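You operate a simulated robot arm through the tools that you are given. There is no shell and no other tool. Be economical: measure what you need, move in short steps, check, and stop when the job is done.

You run a simulated robot arm. Do the job below in one go: nothing can be reset, and whatever is moved stays where it is left.

TASK
Work off both seal orders with the order button until the display shows All done.
Fine: the tray that the display names gets the one box that fits its neck size, upright; the other boxes stay on the ledge.

The check looks at the end state, three seconds after you hand in, the way a careful person would. Anything else that was tipped, shoved, dropped, spilled or broken makes it a failure. A push-on lid holds only when it is set on centred and level and pressed home; a screw cap is set on level and turned clockwise until tight.

THE ROBOT
A 7-joint arm with a fingered hand on a trunk, on a base that drives. Base frame: it is fixed to the floor where the robot stands at the start and does not move with it; the origin is under the middle of the robot, x ahead of it, y to its left, z up. Units: m, degrees, N and s.
With the tool pointing down near the work surface it reaches from about 0.34 to 0.72 m from the robot's upright axis, wherever it stands. Its first joint turns from -69.0 to 172.0 degrees. Places, roughly: order button [2.7, -2.7, 0.7]; order display [2.7, -2.6, 0.7]. Payload 3.4 kg.
The tool frame sits at the grasp point between the pads (the TCP): z along the fingers, y along the line on which they close. The tips reach 0.025 m beyond it. The gripper opens to 0.088 m. The gripper's body begins 0.029 m behind the TCP. The gripper is a hand of 4 fingers: y runs from the thumb to the fingers, the wrist lies at [-0.013, -0.097, -0.162] in the tool frame, and closing takes about 1.5 s.
Orientation is that of the tool frame in the base frame, as a unit quaternion [w, x, y, z]. With the fingers straight down and the wrist toward the robot, the tool's x, y and z point along [0, 1, 0], [1, 0, 0] and [0, 0, -1] of the base frame.

THE INTERFACE
- The arm moves only by the tool step_arm. Its argument "increments" is a list of rows, each a list of 7 numbers: the opening, from 0 (shut) to 1 (fully open), then the shift along the base's x, y, z in units of 500 mm (1.0 is 500 mm), then the turn, a rotation vector about the base's x, y, z in units of 180 degrees (1.0 is 180 degrees). In form: [[hand, dx, dy, dz, rx, ry, rz], ...]. A call has 1 to 20 rows; each row is the pose to reach, as a shift and turn from the pose commanded when the call began. A call with a number of a shift or a turn outside -1 to 1 is refused whole. Rows are played at 5 a second. More than 0.05 m and 8.6 degrees between two rows, or a gripper value outside its range, and nothing of the call is played. Where a pose cannot be reached the arm comes as near as it can. A force on the tool above 40 N (or 10 N above the force at the start of the call, whichever is more), or a blocked arm, ends the call early, and 0.2 s more pass. Each finger travels about 0.108 m/s and halts on what it meets, pressing with about 30 N; the grip force reading is that of the motor and also rises with nothing between the fingers. The clock runs only during rows and for 0.2 s after the last one: add rows that repeat a pose to give the fingers time. The reply holds the time, the measured pose of the TCP, the force on the tool along the base axes, the opening and the grip force, in the units named above and with some noise, with the torque about the TCP (base axes, N m) and any sound that the robot's microphone picked up.
- Cameras (640 x 400 px; columns grow to the right, rows downward): "scene" is now at [0.1395, -0.0055, 1.1761]; the picture's right is [-0.05, -1.00, 0.00], its down [-0.53, 0.03, -0.85] and it looks along [0.85, -0.04, -0.53] (base axes); focal length 283 px, centre (320, 200). "wrist" rides on the gripper at [0.064, -0.083, -0.098] in the tool frame; the picture's right is [-0.62, 0.37, -0.69], its down [-0.71, -0.63, 0.30] and it looks along [-0.32, 0.68, 0.65] (tool axes); focal length 265 px, centre (320, 200). There is no depth. A picture from a camera that has moved, and an enlarged one, comes with that camera's place and axes in the base frame and with its lens.
- camera(camera): a new picture of that camera. No time passes.
- slide_trunk(by): slides the trunk up (or, below 0, down) by that many m; the arm and the scene camera ride with it, the base frame stays. It gives what a move gives, with no picture.
- base_move(legs): drives the robot by 1 to 6 legs, each [ahead, left, turn to the left] in m, m and degrees, along the robot's own axes; the way and the turn of a leg run together, so that a leg with both is an arc; at most 1.5 m and 180 degrees a leg. The arm and the cameras ride along, it lands a little off, and it stops where it bumps. It gives what a move gives.
- hand_shape(shape): the hand has 4 fingers and takes this shape, open, in about a second: jaw (thumb against the fingers, like two jaws); tri (thumb and two fingers); tip (a fingertip pinch); poke (one finger out to press); point (the index stretched); flat (the hand flat); cup (the hand cupped); fist (a fist). The gripper value then closes the fingers along that shape, each until it touches; the sizes above hold for jaw. It gives what a move gives, with no picture.
- aim_head(pan, tilt): turns the head with the scene camera to pan (to the left, within 86 degrees either way) and tilt (down, from -29 to 69), counted from straight ahead of the robot. It gives what a move gives.
- zoom(camera, box): a new picture of the part [left, top, right, bottom] of that camera's present view, enlarged. No time passes.
- finish_job(): hands the job in; it is judged then, once.

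Go step by step. Nothing tells you exact positions but the pictures and the camera data: compare them with the known pose of the tool, close in by small moves and look again before you grip or let go. The budget is 135 turns and 112 pictures, counting those below and the enlarged ones. Unless the task says otherwise, let go and move clear before handing in.

The tools are called after "Request:" as a command line: name --pt "numbers of a row" for each row, then --argument value for the rest, lists and objects as JSON in quotes. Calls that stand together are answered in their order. step_arm: Moves the arm, as the interface text tells. Its arguments: {"type":"object","properties":{"increments":{"type":"array","items":{"type":"array","items":{"type":"number"}}}},"required":["increments"]} The other tools are called the same way: slide_trunk (by) slides the trunk up or down; hand_shape (shape) gives the hand a shape; base_move (legs) drives the base; aim_head (pan, tilt) turns the head that bears the scene camera; camera (camera) takes a picture; zoom (camera, box) takes an enlarged picture of a part of a camera's view; finish_job () hands the job in.

At the start:

```text
time: 0.0
tool_pos: [0.5474, -0.0315, 0.9607]
tcp_rot: [0.0, 0.707, 0.707, 0.0]
ft_force: [0.1, -0.6, -0.4]
wrist_torque: [0.0, 0.0, 0.01]
opening: 0.0876
grasp_force: 0.0
shape: jaw
trunk travel left (down, up): [-0.475, 0.365]
robot x, y, heading: [-0.0, 0.0008, -0.3]
head pan, tilt: [-3.0, 32.2]
```

scene: 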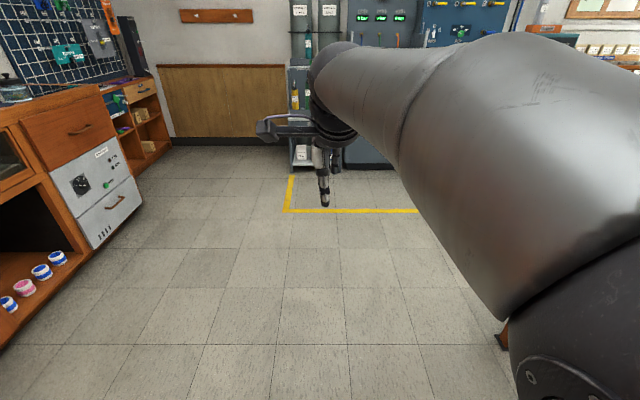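
wrist: 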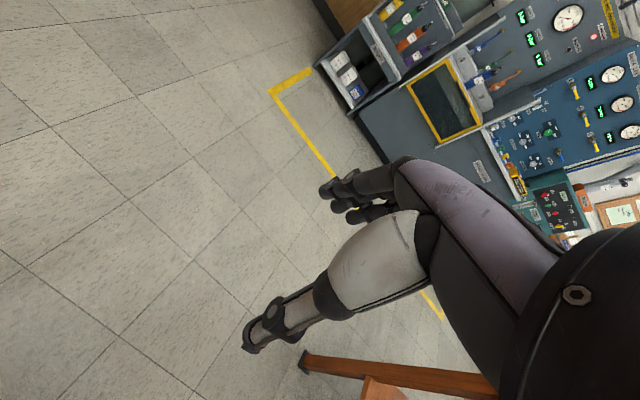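

The view is a workshop; the order button is far to the right and ahead. I look around with the head first.

Request:
aim_head --pan -45 --tilt 20

Request:
camera --camera "scene"

Request:
aim_head --pan 55 --tilt 25

Request:
camera --camera "scene"

```text
time: 1.1
tool_pos: [0.5466, -0.0302, 0.9619]
tcp_rot: [0.0, 0.707, 0.707, 0.0]
ft_force: [-0.1, -1.2, 1.0]
wrist_torque: [0.0, 0.03, 0.01]
opening: 0.0873
grasp_force: 0.1
shape: jaw
trunk travel left (down, up): [-0.475, 0.365]
robot x, y, heading: [-0.0002, 0.0043, 0.3]
head pan, tilt: [-45.0, 20.0]
```

```text
109 pictures are left
camera scene: at [0.116, -0.0667, 1.1955], right [-0.71, -0.71, 0.0], down [-0.24, 0.24, -0.94], along [0.66, -0.66, -0.34], focal length 283 px, centre (320, 200)
```

scene: 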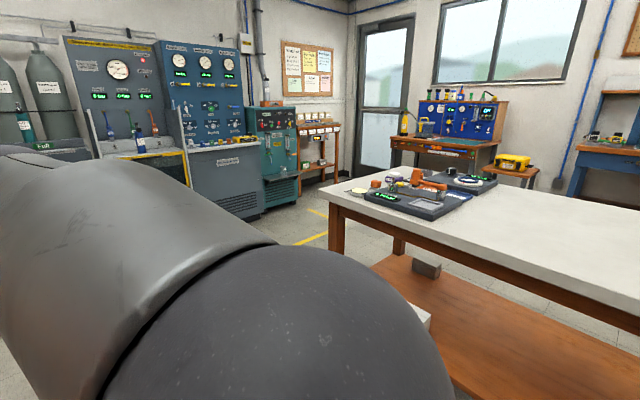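

```text
time: 2.9
tool_pos: [0.5477, -0.0304, 0.9615]
tcp_rot: [0.0, 0.708, 0.707, 0.0]
ft_force: [0.2, 0.6, -1.0]
wrist_torque: [-0.01, -0.02, 0.01]
opening: 0.0877
grasp_force: 0.0
shape: jaw
trunk travel left (down, up): [-0.475, 0.365]
robot x, y, heading: [0.0005, -0.0016, 0.1]
head pan, tilt: [55.0, 25.0]
```

```text
108 pictures are left
camera scene: at [0.103, 0.0745, 1.1875], right [0.82, -0.57, 0.0], down [-0.24, -0.35, -0.91], along [0.52, 0.74, -0.42], focal length 283 px, centre (320, 200)
```

scene: 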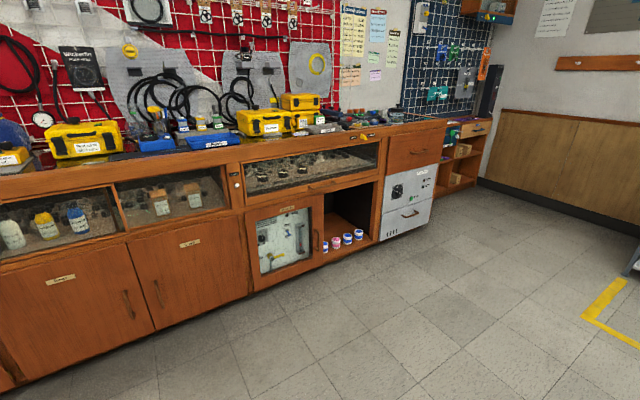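

I see workbenches; zoom toward the order button location.

Request:
aim_head --pan -45 --tilt 20

Request:
zoom --camera "scene" --box '[240, 80, 400, 220]'

Request:
zoom --camera "scene" --box '[340, 80, 560, 220]'

```text
time: 4.6
tool_pos: [0.5474, -0.031, 0.9631]
tcp_rot: [0.0, 0.707, 0.707, 0.0]
ft_force: [-0.1, -0.1, -0.6]
wrist_torque: [-0.01, 0.02, -0.01]
opening: 0.0876
grasp_force: 0.1
shape: jaw
trunk travel left (down, up): [-0.475, 0.365]
robot x, y, heading: [0.002, 0.0019, -0.2]
head pan, tilt: [-45.0, 20.0]
```

```text
2.86 times, centred on (320, 150) of scene
camera zoom: at [0.116, -0.0667, 1.1956], right [-0.71, -0.71, 0.0], down [-0.24, 0.24, -0.94], along [0.66, -0.66, -0.34], focal length 809 px, centre (320, 343)
```

zoom: 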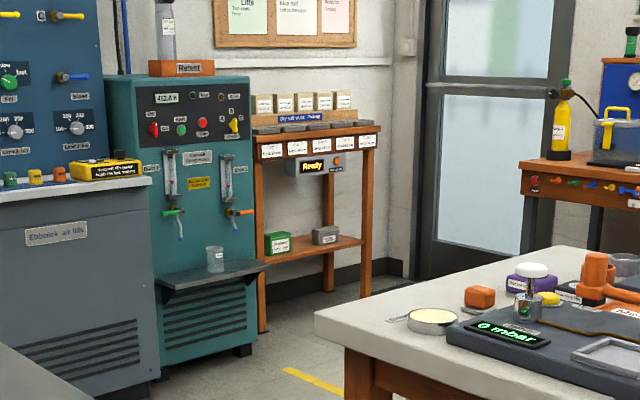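

```text
2.86 times, centred on (450, 150) of scene
camera zoom: at [0.116, -0.0667, 1.1956], right [-0.71, -0.71, 0.0], down [-0.24, 0.24, -0.94], along [0.66, -0.66, -0.34], focal length 809 px, centre (-51, 343)
```

zoom: 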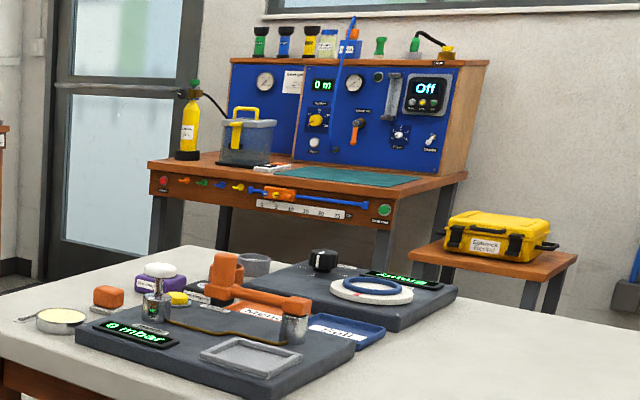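

The order station (shelf with five boxes, trays, "Ready" display with an orange button) stands at the far wall. I drive to a stand-off point in front of it, past the table.

Request:
base_move --legs '[[1.4, 0, 0], [0, -1.3, 0], [0, -1.15, 0]]'

Request:
aim_head --pan 0 --tilt 25

Request:
camera --camera "scene"

Request:
aim_head --pan -50 --tilt 35

Request:
camera --camera "scene"

```text
time: 23.0
tool_pos: [1.9891, -2.4383, 0.961]
tcp_rot: [0.0, 0.699, 0.715, 0.0]
ft_force: [-0.5, 0.2, -0.3]
wrist_torque: [0.0, 0.01, -0.03]
opening: 0.0877
grasp_force: 0.1
shape: jaw
trunk travel left (down, up): [-0.475, 0.365]
robot x, y, heading: [1.4398, -2.4224, 1.4]
head pan, tilt: [-45.0, 20.0]
```

```text
time: 24.1
tool_pos: [1.9883, -2.4377, 0.9627]
tcp_rot: [0.0, 0.698, 0.716, 0.0]
ft_force: [0.3, 0.1, -0.2]
wrist_torque: [-0.01, 0.0, -0.02]
opening: 0.0877
grasp_force: 0.1
shape: jaw
trunk travel left (down, up): [-0.475, 0.365]
robot x, y, heading: [1.4398, -2.4233, 1.4]
head pan, tilt: [0.0, 25.0]
```

```text
105 pictures are left
camera scene: at [1.5838, -2.4181, 1.1875], right [0.02, -1.0, 0.0], down [-0.42, -0.01, -0.91], along [0.91, 0.02, -0.42], focal length 283 px, centre (320, 200)
```

scene: 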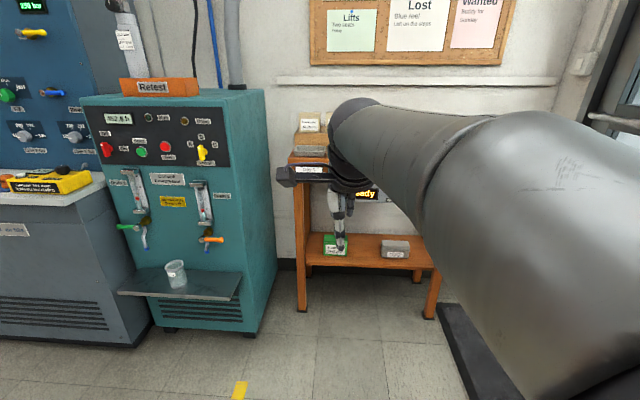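

```text
time: 25.3
tool_pos: [1.9897, -2.4372, 0.9611]
tcp_rot: [0.001, 0.698, 0.716, 0.0]
ft_force: [-1.7, -1.2, 0.4]
wrist_torque: [-0.03, -0.02, -0.03]
opening: 0.0874
grasp_force: 0.3
shape: jaw
trunk travel left (down, up): [-0.475, 0.365]
robot x, y, heading: [1.4439, -2.4226, 1.2]
head pan, tilt: [-50.0, 35.0]
```

```text
104 pictures are left
camera scene: at [1.55, -2.4863, 1.1717], right [-0.75, -0.66, 0.0], down [-0.38, 0.43, -0.82], along [0.54, -0.61, -0.57], focal length 283 px, centre (320, 200)
```

scene: 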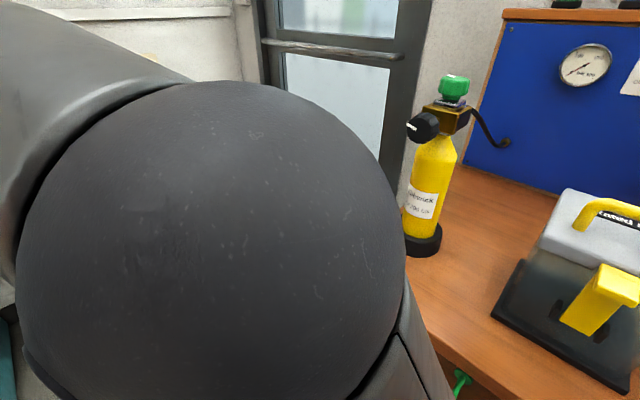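

The arm hides the station. I swing the arm to the left to clear the view.

Request:
step_arm --pt "1 -0.033 0.075 0 0 0 0.023" --pt "1 -0.066 0.15 0 0 0 0.046" --pt "1 -0.1 0.225 0 0 0 0.07" --pt "1 -0.133 0.3 0 0 0 0.093" --pt "1 -0.166 0.375 0 0 0 0.116" --pt "1 -0.2 0.45 0 0 0 0.14" --pt "1 -0.233 0.525 0 0 0 0.163" --pt "1 -0.266 0.6 0 0 0 0.186" --pt "1 -0.3 0.675 0 0 0 0.21" --pt "1 -0.333 0.75 0 0 0 0.233" --pt "1 -0.366 0.825 0 0 0 0.256" --pt "1 -0.4 0.9 0 0 0 0.28"

Request:
aim_head --pan -10 --tilt 22

Request:
camera --camera "scene"

```text
time: 27.9
tool_pos: [1.8151, -2.0976, 0.9309]
tcp_rot: [-0.007, 0.364, 0.931, 0.011]
ft_force: [0.3, 0.8, 0.2]
wrist_torque: [-0.01, -0.01, -0.02]
opening: 0.0877
grasp_force: 0.0
shape: jaw
out of reach, approached as far as the arm can: row 9, 10, 11, 12
trunk travel left (down, up): [-0.475, 0.365]
robot x, y, heading: [1.442, -2.4242, 1.5]
head pan, tilt: [-50.0, 35.0]
```

```text
time: 29.0
tool_pos: [1.8109, -2.0969, 0.9366]
tcp_rot: [-0.005, 0.362, 0.932, 0.016]
ft_force: [0.2, 0.5, 0.6]
wrist_torque: [0.06, 0.0, -0.02]
opening: 0.0879
grasp_force: 0.0
shape: jaw
trunk travel left (down, up): [-0.475, 0.365]
robot x, y, heading: [1.4449, -2.4224, 1.3]
head pan, tilt: [-10.0, 22.0]
```

```text
103 pictures are left
camera scene: at [1.5834, -2.4342, 1.1923], right [-0.15, -0.99, 0.0], down [-0.37, 0.06, -0.93], along [0.92, -0.14, -0.37], focal length 283 px, centre (320, 200)
```

scene: 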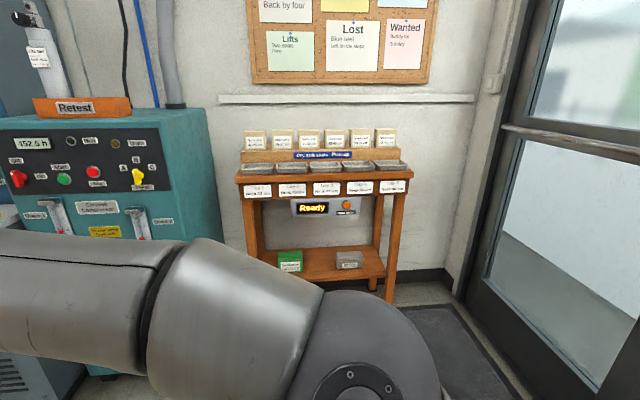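

A clear view: six boxes on a ledge, five trays with labels, display and button. Zoom in to read.

Request:
zoom --camera "scene" --box '[235, 115, 415, 225]'

Request:
zoom --camera "scene" --box '[235, 125, 325, 181]'

Request:
zoom --camera "scene" --box '[320, 125, 410, 181]'

Request:
zoom --camera "scene" --box '[235, 175, 325, 231]'

Request:
zoom --camera "scene" --box '[320, 175, 410, 231]'

```text
3.56 times, centred on (325, 170) of scene
camera zoom: at [1.5834, -2.4342, 1.1923], right [-0.15, -0.99, 0.0], down [-0.37, 0.06, -0.93], along [0.92, -0.14, -0.37], focal length 1006 px, centre (302, 307)
```

zoom: 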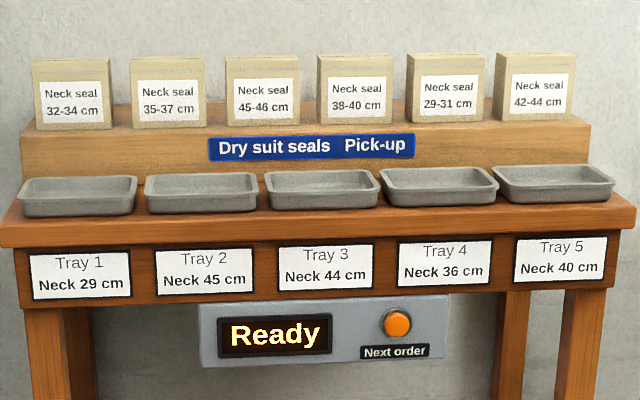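

```text
7.11 times, centred on (280, 153) of scene
camera zoom: at [1.5834, -2.4342, 1.1923], right [-0.15, -0.99, 0.0], down [-0.37, 0.06, -0.93], along [0.92, -0.14, -0.37], focal length 2013 px, centre (604, 534)
```

zoom: 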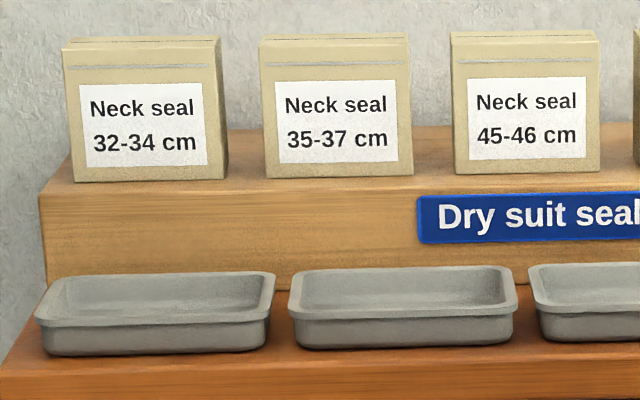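

```text
7.11 times, centred on (365, 153) of scene
camera zoom: at [1.5834, -2.4342, 1.1923], right [-0.15, -0.99, 0.0], down [-0.37, 0.06, -0.93], along [0.92, -0.14, -0.37], focal length 2013 px, centre (0, 534)
```

zoom: 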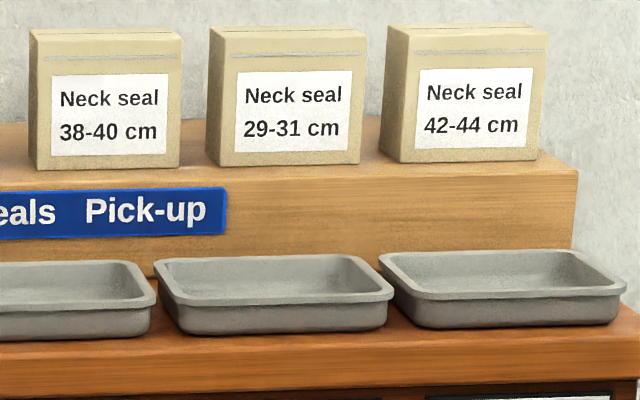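

```text
7.11 times, centred on (280, 203) of scene
camera zoom: at [1.5834, -2.4342, 1.1923], right [-0.15, -0.99, 0.0], down [-0.37, 0.06, -0.93], along [0.92, -0.14, -0.37], focal length 2013 px, centre (604, 179)
```

zoom: 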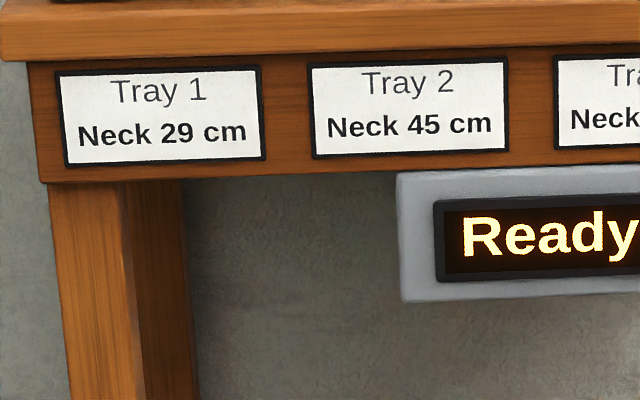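

```text
7.11 times, centred on (365, 203) of scene
camera zoom: at [1.5834, -2.4342, 1.1923], right [-0.15, -0.99, 0.0], down [-0.37, 0.06, -0.93], along [0.92, -0.14, -0.37], focal length 2013 px, centre (0, 179)
```

zoom: 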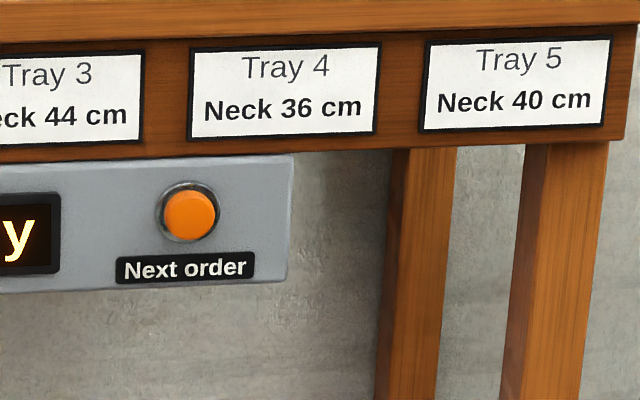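

All labels read: T1 29→29-31, T2 45→45-46, T3 44→42-44, T4 36→35-37, T5 40→38-40. I check the clearance to the bench on the right before approaching.

Request:
aim_head --pan -65 --tilt 45

Request:
camera --camera "scene"

Request:
aim_head --pan -25 --tilt 45

Request:
camera --camera "scene"

```text
time: 30.2
tool_pos: [1.8105, -2.096, 0.9408]
tcp_rot: [-0.004, 0.36, 0.933, 0.018]
ft_force: [0.6, 0.1, 0.7]
wrist_torque: [0.02, 0.01, -0.02]
opening: 0.0879
grasp_force: 0.0
shape: jaw
trunk travel left (down, up): [-0.475, 0.365]
robot x, y, heading: [1.4394, -2.4182, 1.4]
head pan, tilt: [-65.0, 45.0]
```

```text
97 pictures are left
camera scene: at [1.5279, -2.4931, 1.1569], right [-0.9, -0.45, 0.0], down [-0.32, 0.63, -0.71], along [0.32, -0.63, -0.71], focal length 283 px, centre (320, 200)
```

scene: 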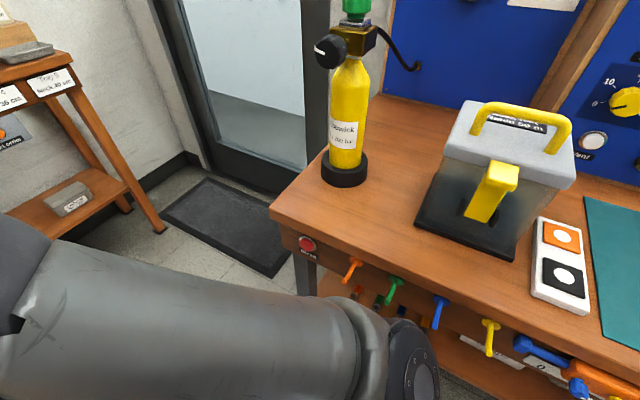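

```text
time: 31.3
tool_pos: [1.8106, -2.0957, 0.9404]
tcp_rot: [-0.003, 0.361, 0.932, 0.019]
ft_force: [0.0, -0.1, 0.2]
wrist_torque: [-0.01, 0.02, 0.03]
opening: 0.088
grasp_force: 0.0
shape: jaw
trunk travel left (down, up): [-0.475, 0.365]
robot x, y, heading: [1.445, -2.4177, 1.5]
head pan, tilt: [-25.0, 45.0]
```

```text
96 pictures are left
camera scene: at [1.5662, -2.4529, 1.1569], right [-0.4, -0.92, 0.0], down [-0.65, 0.28, -0.71], along [0.65, -0.28, -0.71], focal length 283 px, centre (320, 200)
```

scene: 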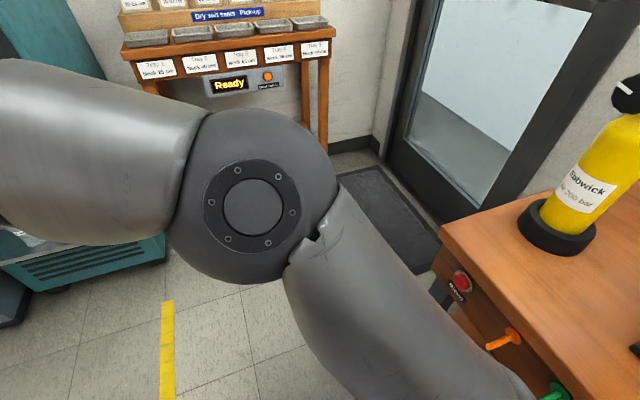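

The bench corner is near (1.77,-2.77), so I go straight ahead first. Before that I bring the arm back in front and close to the body.

Request:
step_arm --pt "1 0.013 -0.075 0 0 0 -0.023" --pt "1 0.026 -0.15 0 0 0 -0.046" --pt "1 0.04 -0.225 0 0 0 -0.07" --pt "1 0.053 -0.3 0 0 0 -0.093" --pt "1 0.066 -0.375 0 0 0 -0.116" --pt "1 0.08 -0.45 0 0 0 -0.14" --pt "1 0.093 -0.525 0 0 0 -0.163" --pt "1 0.106 -0.6 0 0 0 -0.186" --pt "1 0.12 -0.675 0 0 0 -0.21" --pt "1 0.133 -0.75 0 0 0 -0.233" --pt "1 0.146 -0.825 0 0 0 -0.256" --pt "1 0.16 -0.9 0 0 0 -0.28"

Request:
hand_shape --shape "poke"

Request:
camera --camera "wrist"

Request:
camera --camera "scene"

```text
time: 33.9
tool_pos: [1.8714, -2.5382, 0.9247]
tcp_rot: [0.0, 0.698, 0.716, 0.0]
ft_force: [0.6, -0.4, -0.4]
wrist_torque: [-0.01, 0.02, -0.02]
opening: 0.0876
grasp_force: 0.1
shape: jaw
trunk travel left (down, up): [-0.475, 0.365]
robot x, y, heading: [1.4438, -2.419, 1.5]
head pan, tilt: [-25.0, 45.0]
```

```text
time: 34.8
tool_pos: [1.8714, -2.5379, 0.9244]
tcp_rot: [0.0, 0.698, 0.716, 0.0]
ft_force: [-0.4, 0.7, -0.1]
wrist_torque: [0.02, 0.0, -0.03]
opening: 0.0
grasp_force: 0.1
shape: poke
trunk travel left (down, up): [-0.475, 0.365]
robot x, y, heading: [1.4413, -2.423, 1.3]
head pan, tilt: [-25.0, 45.0]
```

```text
95 pictures are left
camera wrist: at [1.7863, -2.4743, 1.0226], right [0.38, -0.61, 0.69], down [-0.61, -0.73, -0.3], along [0.69, -0.31, -0.65], focal length 265 px, centre (320, 200)
```

wrist: 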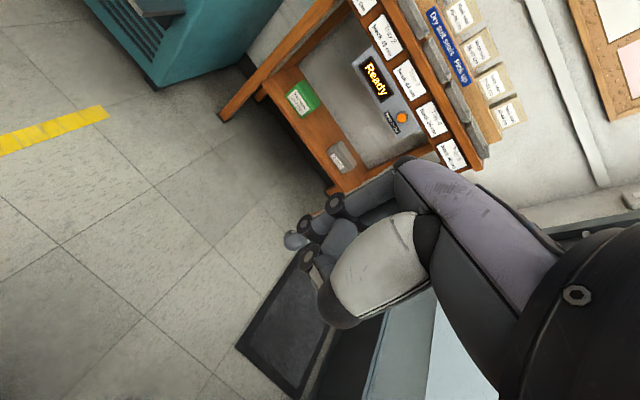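

```text
94 pictures are left
camera scene: at [1.5662, -2.4529, 1.1569], right [-0.4, -0.92, 0.0], down [-0.65, 0.28, -0.71], along [0.65, -0.28, -0.71], focal length 283 px, centre (320, 200)
```

scene: 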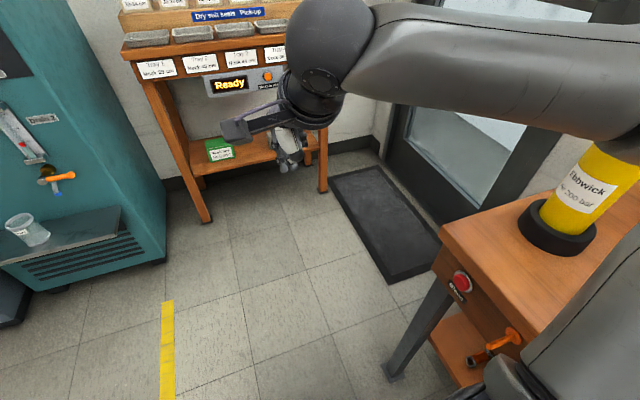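

Now drive closer: ahead 0.65 m, then 0.12 m to the right, and look.

Request:
base_move --legs '[[0.66, 0, -1.4], [0, -0.12, 0]]'

Request:
aim_head --pan 0 --tilt 35

Request:
camera --camera "scene"

Request:
camera --camera "wrist"

```text
time: 36.4
tool_pos: [2.0041, -2.5382, 0.9265]
tcp_rot: [0.002, 0.703, 0.711, 0.001]
ft_force: [-0.5, -0.1, 0.0]
wrist_torque: [-0.01, 0.05, 0.02]
opening: 0.0002
grasp_force: 0.0
shape: poke
trunk travel left (down, up): [-0.475, 0.365]
robot x, y, heading: [1.576, -2.4152, 0.8]
head pan, tilt: [-25.0, 45.0]
stopped in leg 1: the robot was blocked; the commanded pose is now the measured one
```

```text
time: 37.2
tool_pos: [2.0039, -2.5411, 0.9256]
tcp_rot: [0.001, 0.703, 0.712, 0.001]
ft_force: [0.1, -0.4, -0.3]
wrist_torque: [0.0, -0.01, 0.0]
opening: 0.0
grasp_force: 0.1
shape: poke
trunk travel left (down, up): [-0.475, 0.365]
robot x, y, heading: [1.5736, -2.4179, 0.7]
head pan, tilt: [0.0, 35.0]
```

```text
93 pictures are left
camera scene: at [1.7133, -2.4169, 1.1717], right [0.01, -1.0, 0.0], down [-0.57, -0.01, -0.82], along [0.82, 0.01, -0.57], focal length 283 px, centre (320, 200)
```

scene: 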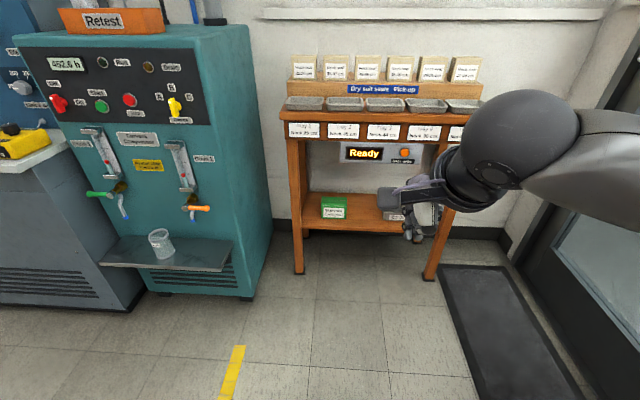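

```text
92 pictures are left
camera wrist: at [1.9188, -2.4751, 1.024], right [0.37, -0.61, 0.69], down [-0.62, -0.72, -0.31], along [0.69, -0.31, -0.65], focal length 265 px, centre (320, 200)
```

wrist: 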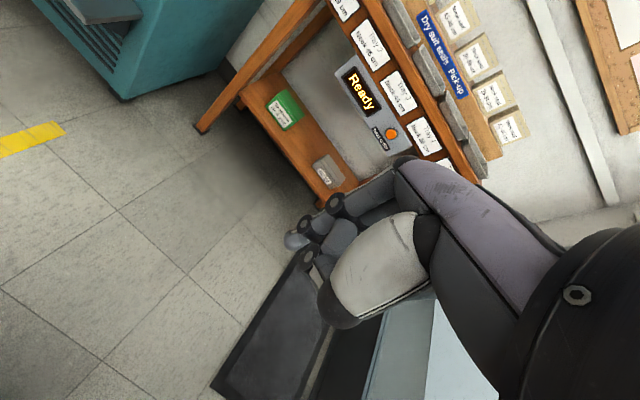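

The robot was blocked after 0.13 m. I look to the right to see what it touched.

Request:
aim_head --pan -70 --tilt 50

Request:
camera --camera "scene"

```text
time: 38.7
tool_pos: [2.0036, -2.5394, 0.9254]
tcp_rot: [0.002, 0.702, 0.712, 0.002]
ft_force: [-0.2, -0.5, 0.2]
wrist_torque: [-0.01, 0.04, 0.03]
opening: 0.0001
grasp_force: 0.1
shape: poke
trunk travel left (down, up): [-0.475, 0.365]
robot x, y, heading: [1.5732, -2.4209, 0.9]
head pan, tilt: [-70.0, 50.0]
```

```text
91 pictures are left
camera scene: at [1.6527, -2.4901, 1.15], right [-0.93, -0.36, 0.0], down [-0.27, 0.72, -0.64], along [0.23, -0.6, -0.77], focal length 283 px, centre (320, 200)
```

scene: 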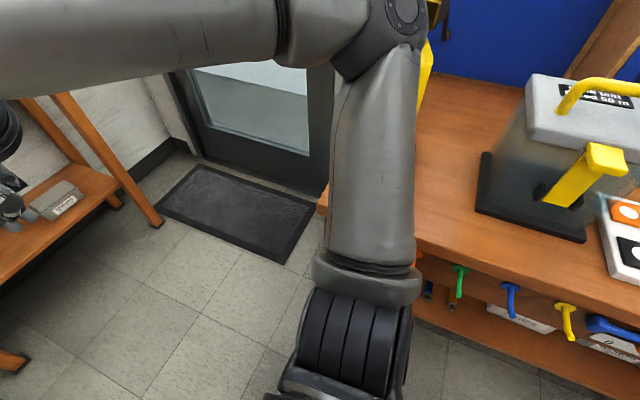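

The elbow reaches over the bench beside the yellow bottle and blocked the drive. I move left first to clear it, then check.

Request:
base_move --legs '[[0, 0.3, 0]]'

Request:
camera --camera "scene"

```text
time: 40.7
tool_pos: [1.9982, -2.2395, 0.9259]
tcp_rot: [0.002, 0.701, 0.713, 0.002]
ft_force: [-0.6, 0.8, 0.0]
wrist_torque: [0.01, -0.01, -0.02]
opening: 0.0002
grasp_force: 0.1
shape: poke
trunk travel left (down, up): [-0.475, 0.365]
robot x, y, heading: [1.5707, -2.122, 1.1]
head pan, tilt: [-70.0, 50.0]
```

```text
90 pictures are left
camera scene: at [1.648, -2.1908, 1.15], right [-0.93, -0.36, 0.0], down [-0.27, 0.71, -0.64], along [0.23, -0.6, -0.77], focal length 283 px, centre (320, 200)
```

scene: 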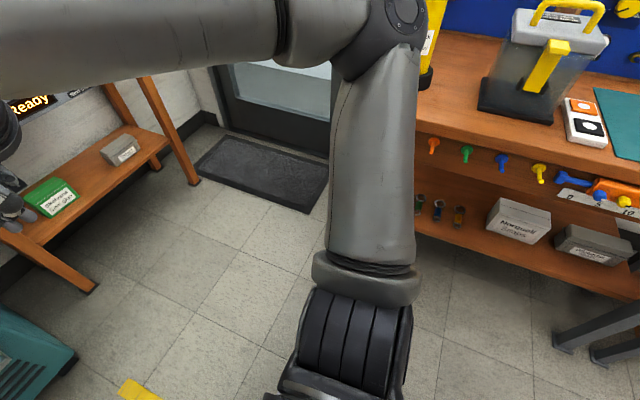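

Clear now. Drive ahead and then diagonally toward the station.

Request:
base_move --legs '[[0.36, 0, -1], [0.16, -0.3, 0]]'

Request:
camera --camera "scene"

Request:
aim_head --pan -5 --tilt 40

Request:
camera --camera "scene"

```text
time: 44.8
tool_pos: [2.5169, -2.5468, 0.9256]
tcp_rot: [0.002, 0.708, 0.706, 0.001]
ft_force: [-0.3, 0.0, -0.3]
wrist_torque: [0.01, -0.02, 0.01]
opening: 0.0
grasp_force: 0.0
shape: poke
trunk travel left (down, up): [-0.475, 0.365]
robot x, y, heading: [2.0911, -2.4153, -0.1]
head pan, tilt: [-70.0, 50.0]
```

```text
89 pictures are left
camera scene: at [2.1671, -2.4912, 1.1499], right [-0.94, -0.34, 0.0], down [-0.26, 0.72, -0.64], along [0.22, -0.6, -0.77], focal length 283 px, centre (320, 200)
```

scene: 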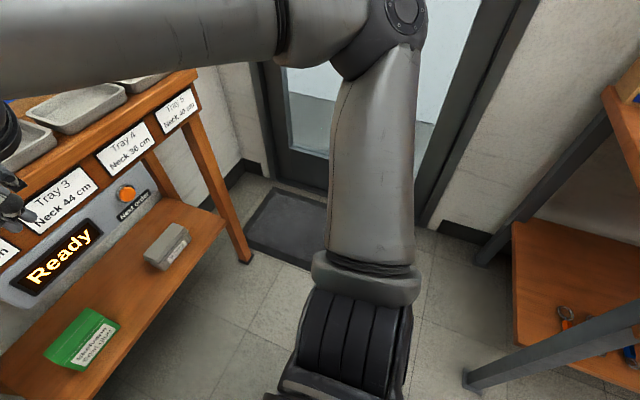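

```text
time: 46.2
tool_pos: [2.518, -2.5448, 0.9271]
tcp_rot: [0.002, 0.708, 0.706, 0.001]
ft_force: [0.0, -0.5, 0.1]
wrist_torque: [0.01, 0.02, 0.0]
opening: 0.0001
grasp_force: 0.0
shape: poke
trunk travel left (down, up): [-0.475, 0.365]
robot x, y, heading: [2.0919, -2.4169, -0.0]
head pan, tilt: [-5.0, 40.0]
```

```text
88 pictures are left
camera scene: at [2.2253, -2.426, 1.1641], right [-0.09, -1.0, 0.0], down [-0.64, 0.06, -0.77], along [0.76, -0.07, -0.64], focal length 283 px, centre (320, 200)
```

scene: 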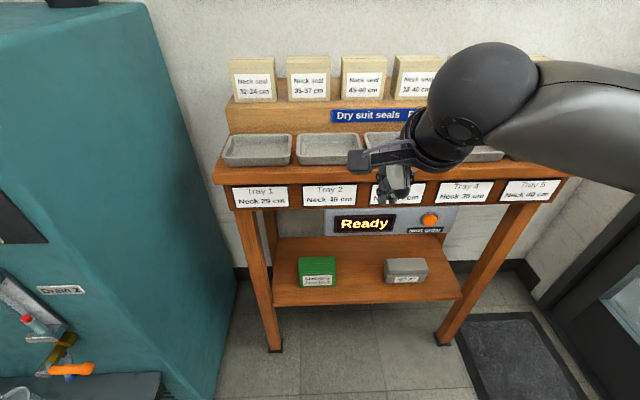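

Triangulated button: about (2.65,-2.71,0.733). I shift 0.14 m right, lower the trunk and tilt the poking finger 45° forward.

Request:
base_move --legs '[[0, -0.14, 0]]'

Request:
slide_trunk --by -0.15

Request:
step_arm --pt "0 0 0 0 0 -0.04 0" --pt "0 0 0 -0.01 0 -0.08 0" --pt "0 0 0 -0.02 0 -0.12 0" --pt "0 0 0 -0.03 0 -0.16 0" --pt "0 0 0 -0.04 0 -0.2 0" --pt "0 0 0 -0.05 0 -0.25 0"

Request:
camera --camera "wrist"

Request:
camera --camera "scene"

```text
time: 47.5
tool_pos: [2.5163, -2.6868, 0.9256]
tcp_rot: [0.001, 0.707, 0.707, 0.001]
ft_force: [-0.1, 0.0, 0.0]
wrist_torque: [0.02, 0.02, -0.02]
opening: 0.0
grasp_force: 0.0
shape: poke
trunk travel left (down, up): [-0.475, 0.365]
robot x, y, heading: [2.0911, -2.5578, -0.1]
head pan, tilt: [-5.0, 40.0]
```

```text
time: 49.3
tool_pos: [2.5171, -2.6858, 0.7768]
tcp_rot: [0.002, 0.707, 0.707, 0.002]
ft_force: [-0.1, 0.2, 0.0]
wrist_torque: [-0.03, -0.02, -0.01]
opening: 0.0
grasp_force: 0.1
shape: poke
trunk travel left (down, up): [-0.325, 0.515]
robot x, y, heading: [2.094, -2.5557, -0.2]
head pan, tilt: [-5.0, 40.0]
```

```text
refused: row 6 steps farther than a row can; nothing moved
```

```text
87 pictures are left
camera wrist: at [2.4329, -2.6202, 0.8741], right [0.36, -0.62, 0.69], down [-0.63, -0.71, -0.31], along [0.69, -0.33, -0.65], focal length 265 px, centre (320, 200)
```

wrist: 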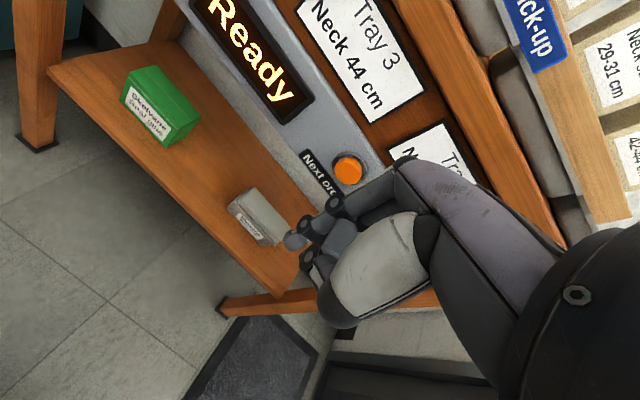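

```text
86 pictures are left
camera scene: at [2.225, -2.5659, 1.0142], right [-0.09, -1.0, 0.0], down [-0.64, 0.06, -0.77], along [0.76, -0.07, -0.64], focal length 283 px, centre (320, 200)
```

scene: 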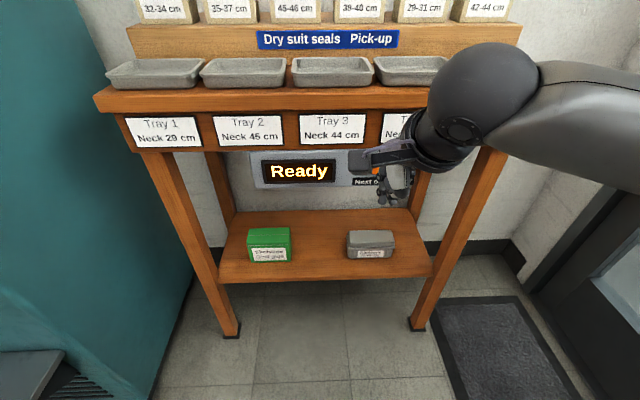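

Wrist view confirms the button at (2.65,-2.705,0.728). Tilt with smaller steps and move to the pre-press point.

Request:
step_arm --pt "0 0 0 0 0 -0.042 0" --pt "0 0.01 -0.01 -0.01 0 -0.084 0" --pt "0 0.02 -0.02 -0.02 0 -0.126 0" --pt "0 0.04 -0.03 -0.04 0 -0.168 0" --pt "0 0.06 -0.04 -0.06 0 -0.21 0" --pt "0 0.08 -0.04 -0.07 0 -0.25 0" --pt "0 0.1 -0.04 -0.07 0 -0.25 0"

Request:
camera --camera "wrist"

Request:
zoom --camera "scene" --box '[290, 110, 490, 235]'

```text
time: 50.9
tool_pos: [2.5681, -2.7052, 0.7417]
tcp_rot: [0.272, 0.653, 0.652, 0.273]
ft_force: [-0.2, -0.4, 0.7]
wrist_torque: [0.0, 0.01, -0.01]
opening: 0.0
grasp_force: 29.5
shape: jaw
trunk travel left (down, up): [-0.325, 0.515]
robot x, y, heading: [2.0906, -2.5582, -0.3]
head pan, tilt: [-5.0, 40.0]
```

```text
85 pictures are left
camera wrist: at [2.4386, -2.6399, 0.7509], right [-0.23, -0.62, 0.75], down [-0.23, -0.71, -0.66], along [0.94, -0.33, 0.03], focal length 265 px, centre (320, 200)
```

wrist: 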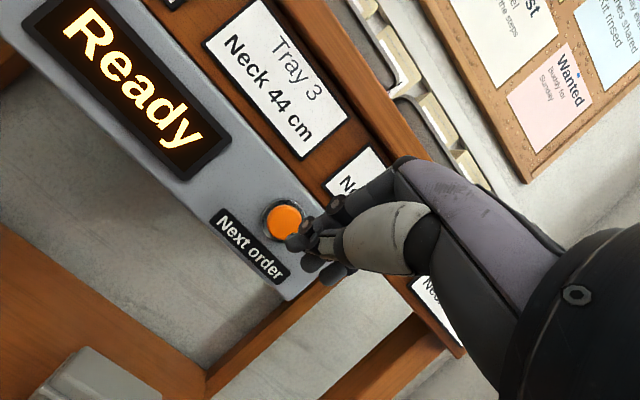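

```text
3.20 times, centred on (390, 172) of scene
camera zoom: at [2.2251, -2.5659, 1.0141], right [-0.09, -1.0, 0.0], down [-0.64, 0.06, -0.77], along [0.76, -0.07, -0.64], focal length 906 px, centre (96, 288)
```

zoom: 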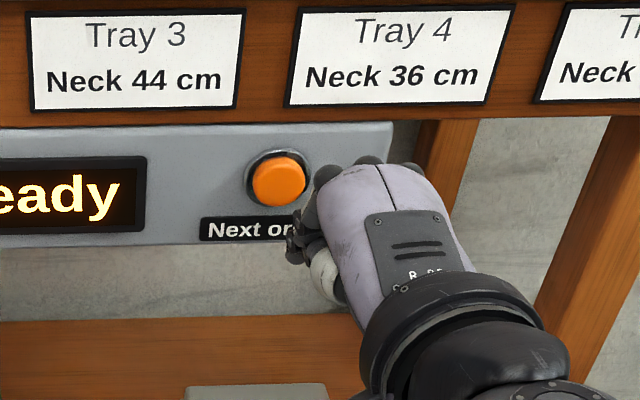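

The fingers ended up in closed jaw shape, whose tips line up with the button, about 4-5 cm away. I push straight forward along x.

Request:
step_arm --pt "0 0.04 -0.002 0 0 0 0" --pt "0 0.06 -0.002 0 0 0 0" --pt "0 0.075 -0.002 0 0 0 0" --pt "0 0.09 -0.002 0 0 0 0" --pt "0 0.1 -0.002 0 0 0 0" --pt "0 0.11 -0.002 0 0 0 0"

Request:
camera --camera "wrist"

```text
time: 52.3
tool_pos: [2.6244, -2.707, 0.7418]
tcp_rot: [0.272, 0.653, 0.652, 0.273]
ft_force: [0.4, -0.6, 0.9]
wrist_torque: [-0.01, 0.01, 0.0]
opening: 0.0
grasp_force: 30.1
shape: jaw
trunk travel left (down, up): [-0.325, 0.515]
robot x, y, heading: [2.0886, -2.5591, 0.1]
head pan, tilt: [-5.0, 40.0]
```

```text
83 pictures are left
camera wrist: at [2.4944, -2.6409, 0.7515], right [-0.23, -0.62, 0.75], down [-0.23, -0.71, -0.66], along [0.95, -0.33, 0.03], focal length 265 px, centre (320, 200)
```

wrist: 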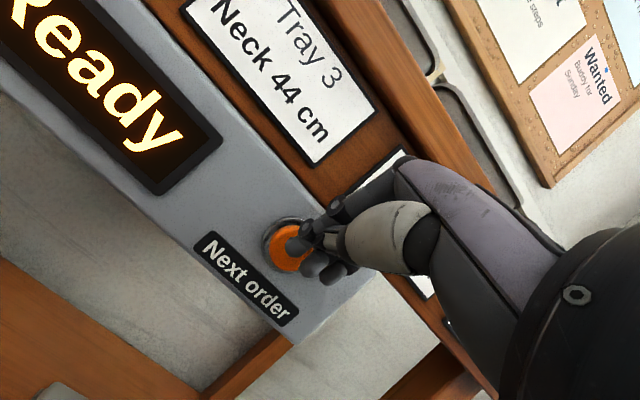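

Almost touching. Push further in small steps until the force rises or the display changes.

Request:
step_arm --pt "0 0.01 0 -0.006 0 0 0" --pt "0 0.02 0 -0.006 0 0 0" --pt "0 0.03 0 -0.006 0 0 0" --pt "0 0.04 0 -0.006 0 0 0" --pt "0 0.05 0 -0.006 0 0 0"

Request:
camera --camera "wrist"

```text
time: 53.5
tool_pos: [2.6368, -2.7037, 0.7449]
tcp_rot: [0.274, 0.65, 0.652, 0.277]
ft_force: [-98.3, -5.6, 23.5]
wrist_torque: [0.2, -0.01, 0.06]
opening: 0.0002
grasp_force: 29.7
shape: jaw
trunk travel left (down, up): [-0.325, 0.515]
robot x, y, heading: [2.0843, -2.562, -0.0]
head pan, tilt: [-5.0, 40.0]
heard: click
stopped in row 5: the force on the tool passed its limit at 43 N (the readings are from after the stop); the commanded pose is now the measured one
```

```text
82 pictures are left
camera wrist: at [2.5074, -2.6397, 0.7527], right [-0.24, -0.62, 0.75], down [-0.22, -0.71, -0.67], along [0.95, -0.32, 0.03], focal length 265 px, centre (320, 200)
```

wrist: 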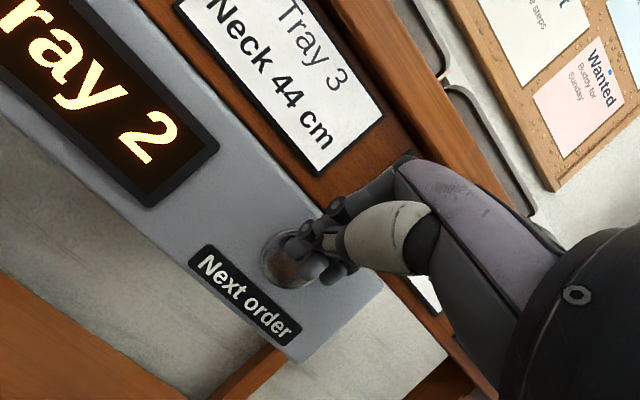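

Display shows Tray 2 (45 cm → the 45-46 box, third from left). I back off, untilt, and raise the trunk.

Request:
step_arm --pt "0 -0.04 0 0 0 0 0" --pt "0 -0.1 0 0 0 0 0" --pt "0 -0.18 0 0 0 0 0" --pt "0 -0.24 0 0 0 0.042 0" --pt "0 -0.26 0 0 0 0.084 0" --pt "0 -0.28 0 0 0 0.126 0" --pt "0 -0.28 0 0 0 0.168 0" --pt "0 -0.28 0 0 0 0.21 0" --pt "0 -0.28 0 0 0 0.25 0"

Request:
slide_trunk --by 0.4

Request:
hand_shape --shape "jaw"

Request:
aim_head --pan 0 --tilt 40

Request:
camera --camera "scene"

Request:
camera --camera "wrist"

```text
time: 55.5
tool_pos: [2.5067, -2.7059, 0.7391]
tcp_rot: [0.001, 0.707, 0.707, 0.001]
ft_force: [0.0, 0.2, 0.5]
wrist_torque: [0.02, 0.02, -0.02]
opening: 0.0002
grasp_force: 29.9
shape: jaw
out of reach, approached as far as the arm can: row 3, 4
trunk travel left (down, up): [-0.325, 0.515]
robot x, y, heading: [2.0882, -2.5581, -0.1]
head pan, tilt: [-5.0, 40.0]
```

```text
time: 59.4
tool_pos: [2.505, -2.706, 1.1381]
tcp_rot: [0.001, 0.707, 0.707, 0.003]
ft_force: [-0.2, 0.0, -0.5]
wrist_torque: [0.02, -0.03, -0.03]
opening: 0.0002
grasp_force: 30.3
shape: jaw
trunk travel left (down, up): [-0.725, 0.115]
robot x, y, heading: [2.0905, -2.5583, -0.2]
head pan, tilt: [-5.0, 40.0]
```

```text
time: 60.3
tool_pos: [2.5058, -2.7068, 1.1381]
tcp_rot: [0.001, 0.706, 0.708, 0.003]
ft_force: [-0.4, 0.0, 0.3]
wrist_torque: [-0.04, 0.02, 0.01]
opening: 0.0874
grasp_force: 0.1
shape: jaw
trunk travel left (down, up): [-0.725, 0.115]
robot x, y, heading: [2.0884, -2.556, -0.0]
head pan, tilt: [-5.0, 40.0]
```

```text
time: 60.9
tool_pos: [2.5066, -2.707, 1.1397]
tcp_rot: [0.001, 0.707, 0.707, 0.002]
ft_force: [-0.6, 0.8, 0.3]
wrist_torque: [-0.04, 0.0, 0.02]
opening: 0.0876
grasp_force: 0.1
shape: jaw
trunk travel left (down, up): [-0.725, 0.115]
robot x, y, heading: [2.0874, -2.5583, -0.1]
head pan, tilt: [0.0, 40.0]
```

```text
81 pictures are left
camera scene: at [2.2248, -2.5587, 1.4142], right [0.0, -1.0, 0.0], down [-0.64, 0.0, -0.77], along [0.77, 0.0, -0.64], focal length 283 px, centre (320, 200)
```

scene: 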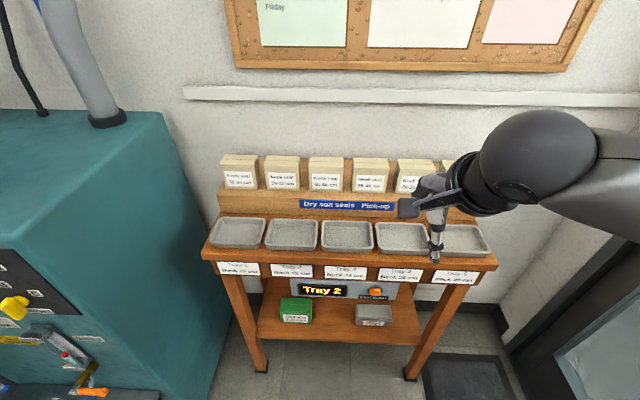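

```text
80 pictures are left
camera wrist: at [2.4215, -2.6405, 1.2362], right [0.36, -0.62, 0.69], down [-0.63, -0.71, -0.31], along [0.69, -0.32, -0.65], focal length 265 px, centre (320, 200)
```

wrist: 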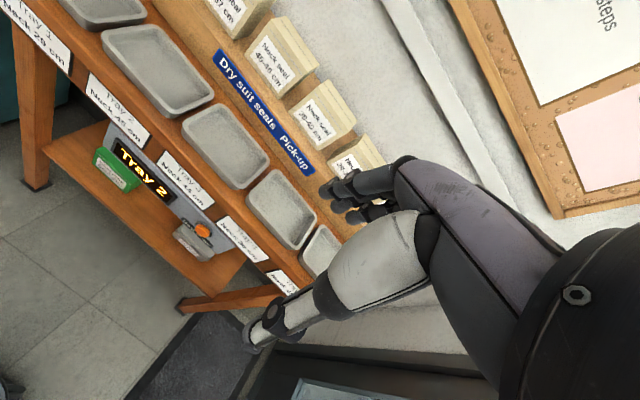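

Good overhead view. Zoom to measure the boxes and trays.

Request:
zoom --camera "scene" --box '[200, 145, 360, 265]'

Request:
zoom --camera "scene" --box '[290, 145, 380, 201]'

```text
3.33 times, centred on (280, 205) of scene
camera zoom: at [2.2248, -2.5587, 1.4142], right [0.0, -1.0, 0.0], down [-0.64, 0.0, -0.77], along [0.77, 0.0, -0.64], focal length 944 px, centre (453, 183)
```

zoom: 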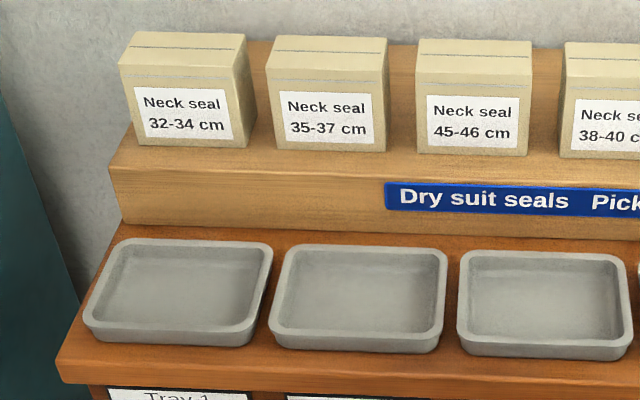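

```text
7.11 times, centred on (335, 173) of scene
camera zoom: at [2.2248, -2.5587, 1.4142], right [0.0, -1.0, 0.0], down [-0.64, 0.0, -0.77], along [0.77, 0.0, -0.64], focal length 2013 px, centre (213, 392)
```

zoom: 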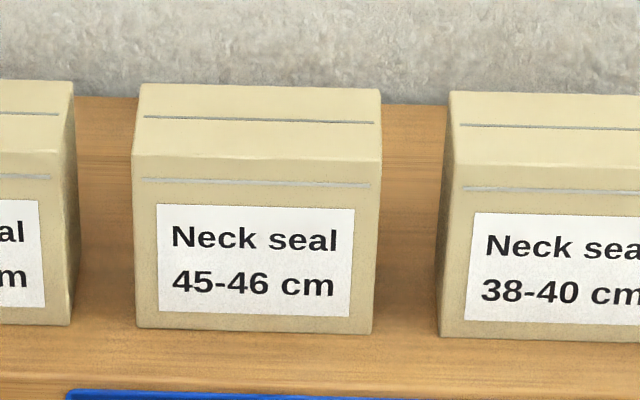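

Measured: 45-46 box centre ≈ (2.862,-2.575), top z 1.015, about 0.09×0.05×0.08; Tray 2 centre ≈ (2.725,-2.490), rim z 0.893. I drive 0.15 m closer, then move above the box.

Request:
base_move --legs '[[0.15, 0, 0]]'

Request:
camera --camera "scene"

```text
time: 62.3
tool_pos: [2.6568, -2.7064, 1.1384]
tcp_rot: [0.0, 0.707, 0.707, 0.001]
ft_force: [0.7, 0.2, 0.3]
wrist_torque: [0.01, -0.01, -0.02]
opening: 0.0877
grasp_force: 0.1
shape: jaw
trunk travel left (down, up): [-0.725, 0.115]
robot x, y, heading: [2.2376, -2.5589, 0.1]
head pan, tilt: [0.0, 40.0]
```

```text
77 pictures are left
camera scene: at [2.376, -2.5588, 1.4141], right [0.0, -1.0, 0.0], down [-0.64, 0.0, -0.77], along [0.77, 0.0, -0.64], focal length 283 px, centre (320, 200)
```

scene: 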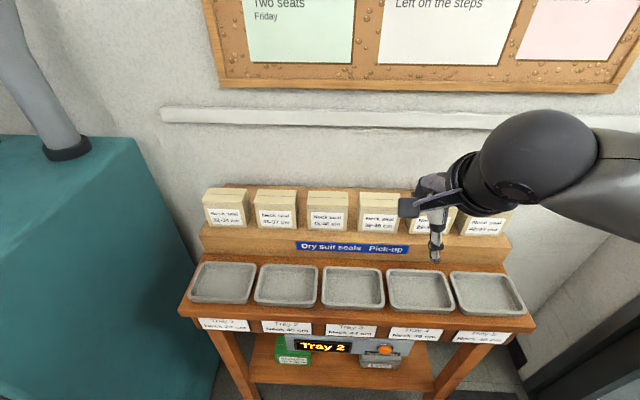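

Move above the 45-46 box, staying high.

Request:
step_arm --pt "1 0.0 0.09 0 0 0 0" --pt "1 0.0 0.18 0 0 0 0" --pt "1 0.0 0.262 0 0 0 0" --pt "1 0.09 0.262 0 0 0 0" --pt "1 0.18 0.262 0 0 0 0" --pt "1 0.27 0.262 0 0 0 0" --pt "1 0.35 0.262 0 0 0 0" --pt "1 0.41 0.262 -0.036 0 0 0" --pt "1 0.41 0.262 -0.036 0 0 0"

Request:
camera --camera "scene"

Request:
camera --camera "wrist"

```text
time: 64.3
tool_pos: [2.8606, -2.5758, 1.1193]
tcp_rot: [0.001, 0.706, 0.708, 0.003]
ft_force: [0.2, 0.5, 0.4]
wrist_torque: [0.01, 0.02, -0.05]
opening: 0.0877
grasp_force: 0.0
shape: jaw
trunk travel left (down, up): [-0.725, 0.115]
robot x, y, heading: [2.2376, -2.557, -0.1]
head pan, tilt: [0.0, 40.0]
```

```text
76 pictures are left
camera scene: at [2.3741, -2.559, 1.4143], right [0.0, -1.0, 0.0], down [-0.64, 0.0, -0.77], along [0.77, 0.0, -0.64], focal length 283 px, centre (320, 200)
```

scene: 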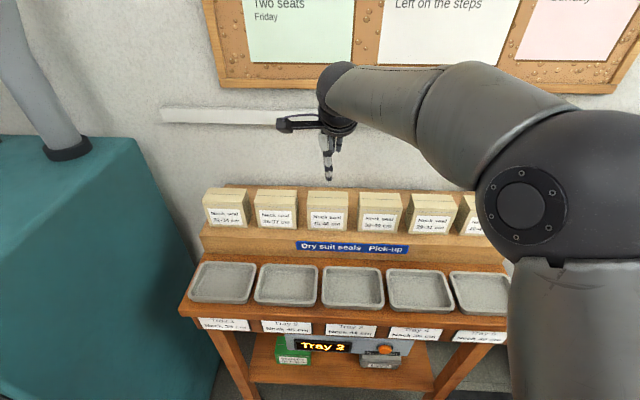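

```text
75 pictures are left
camera wrist: at [2.7758, -2.5103, 1.2178], right [0.36, -0.62, 0.69], down [-0.63, -0.71, -0.31], along [0.69, -0.32, -0.65], focal length 265 px, centre (320, 200)
```

wrist: 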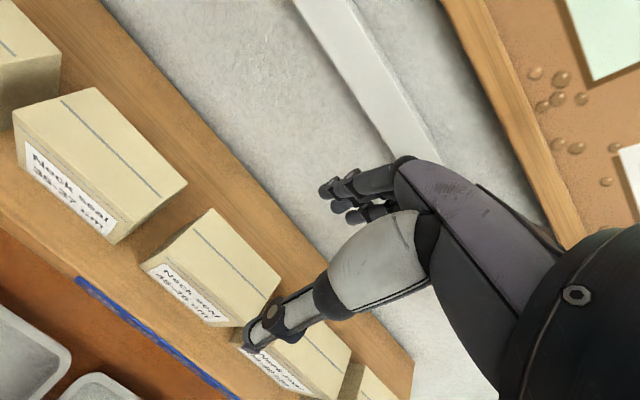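

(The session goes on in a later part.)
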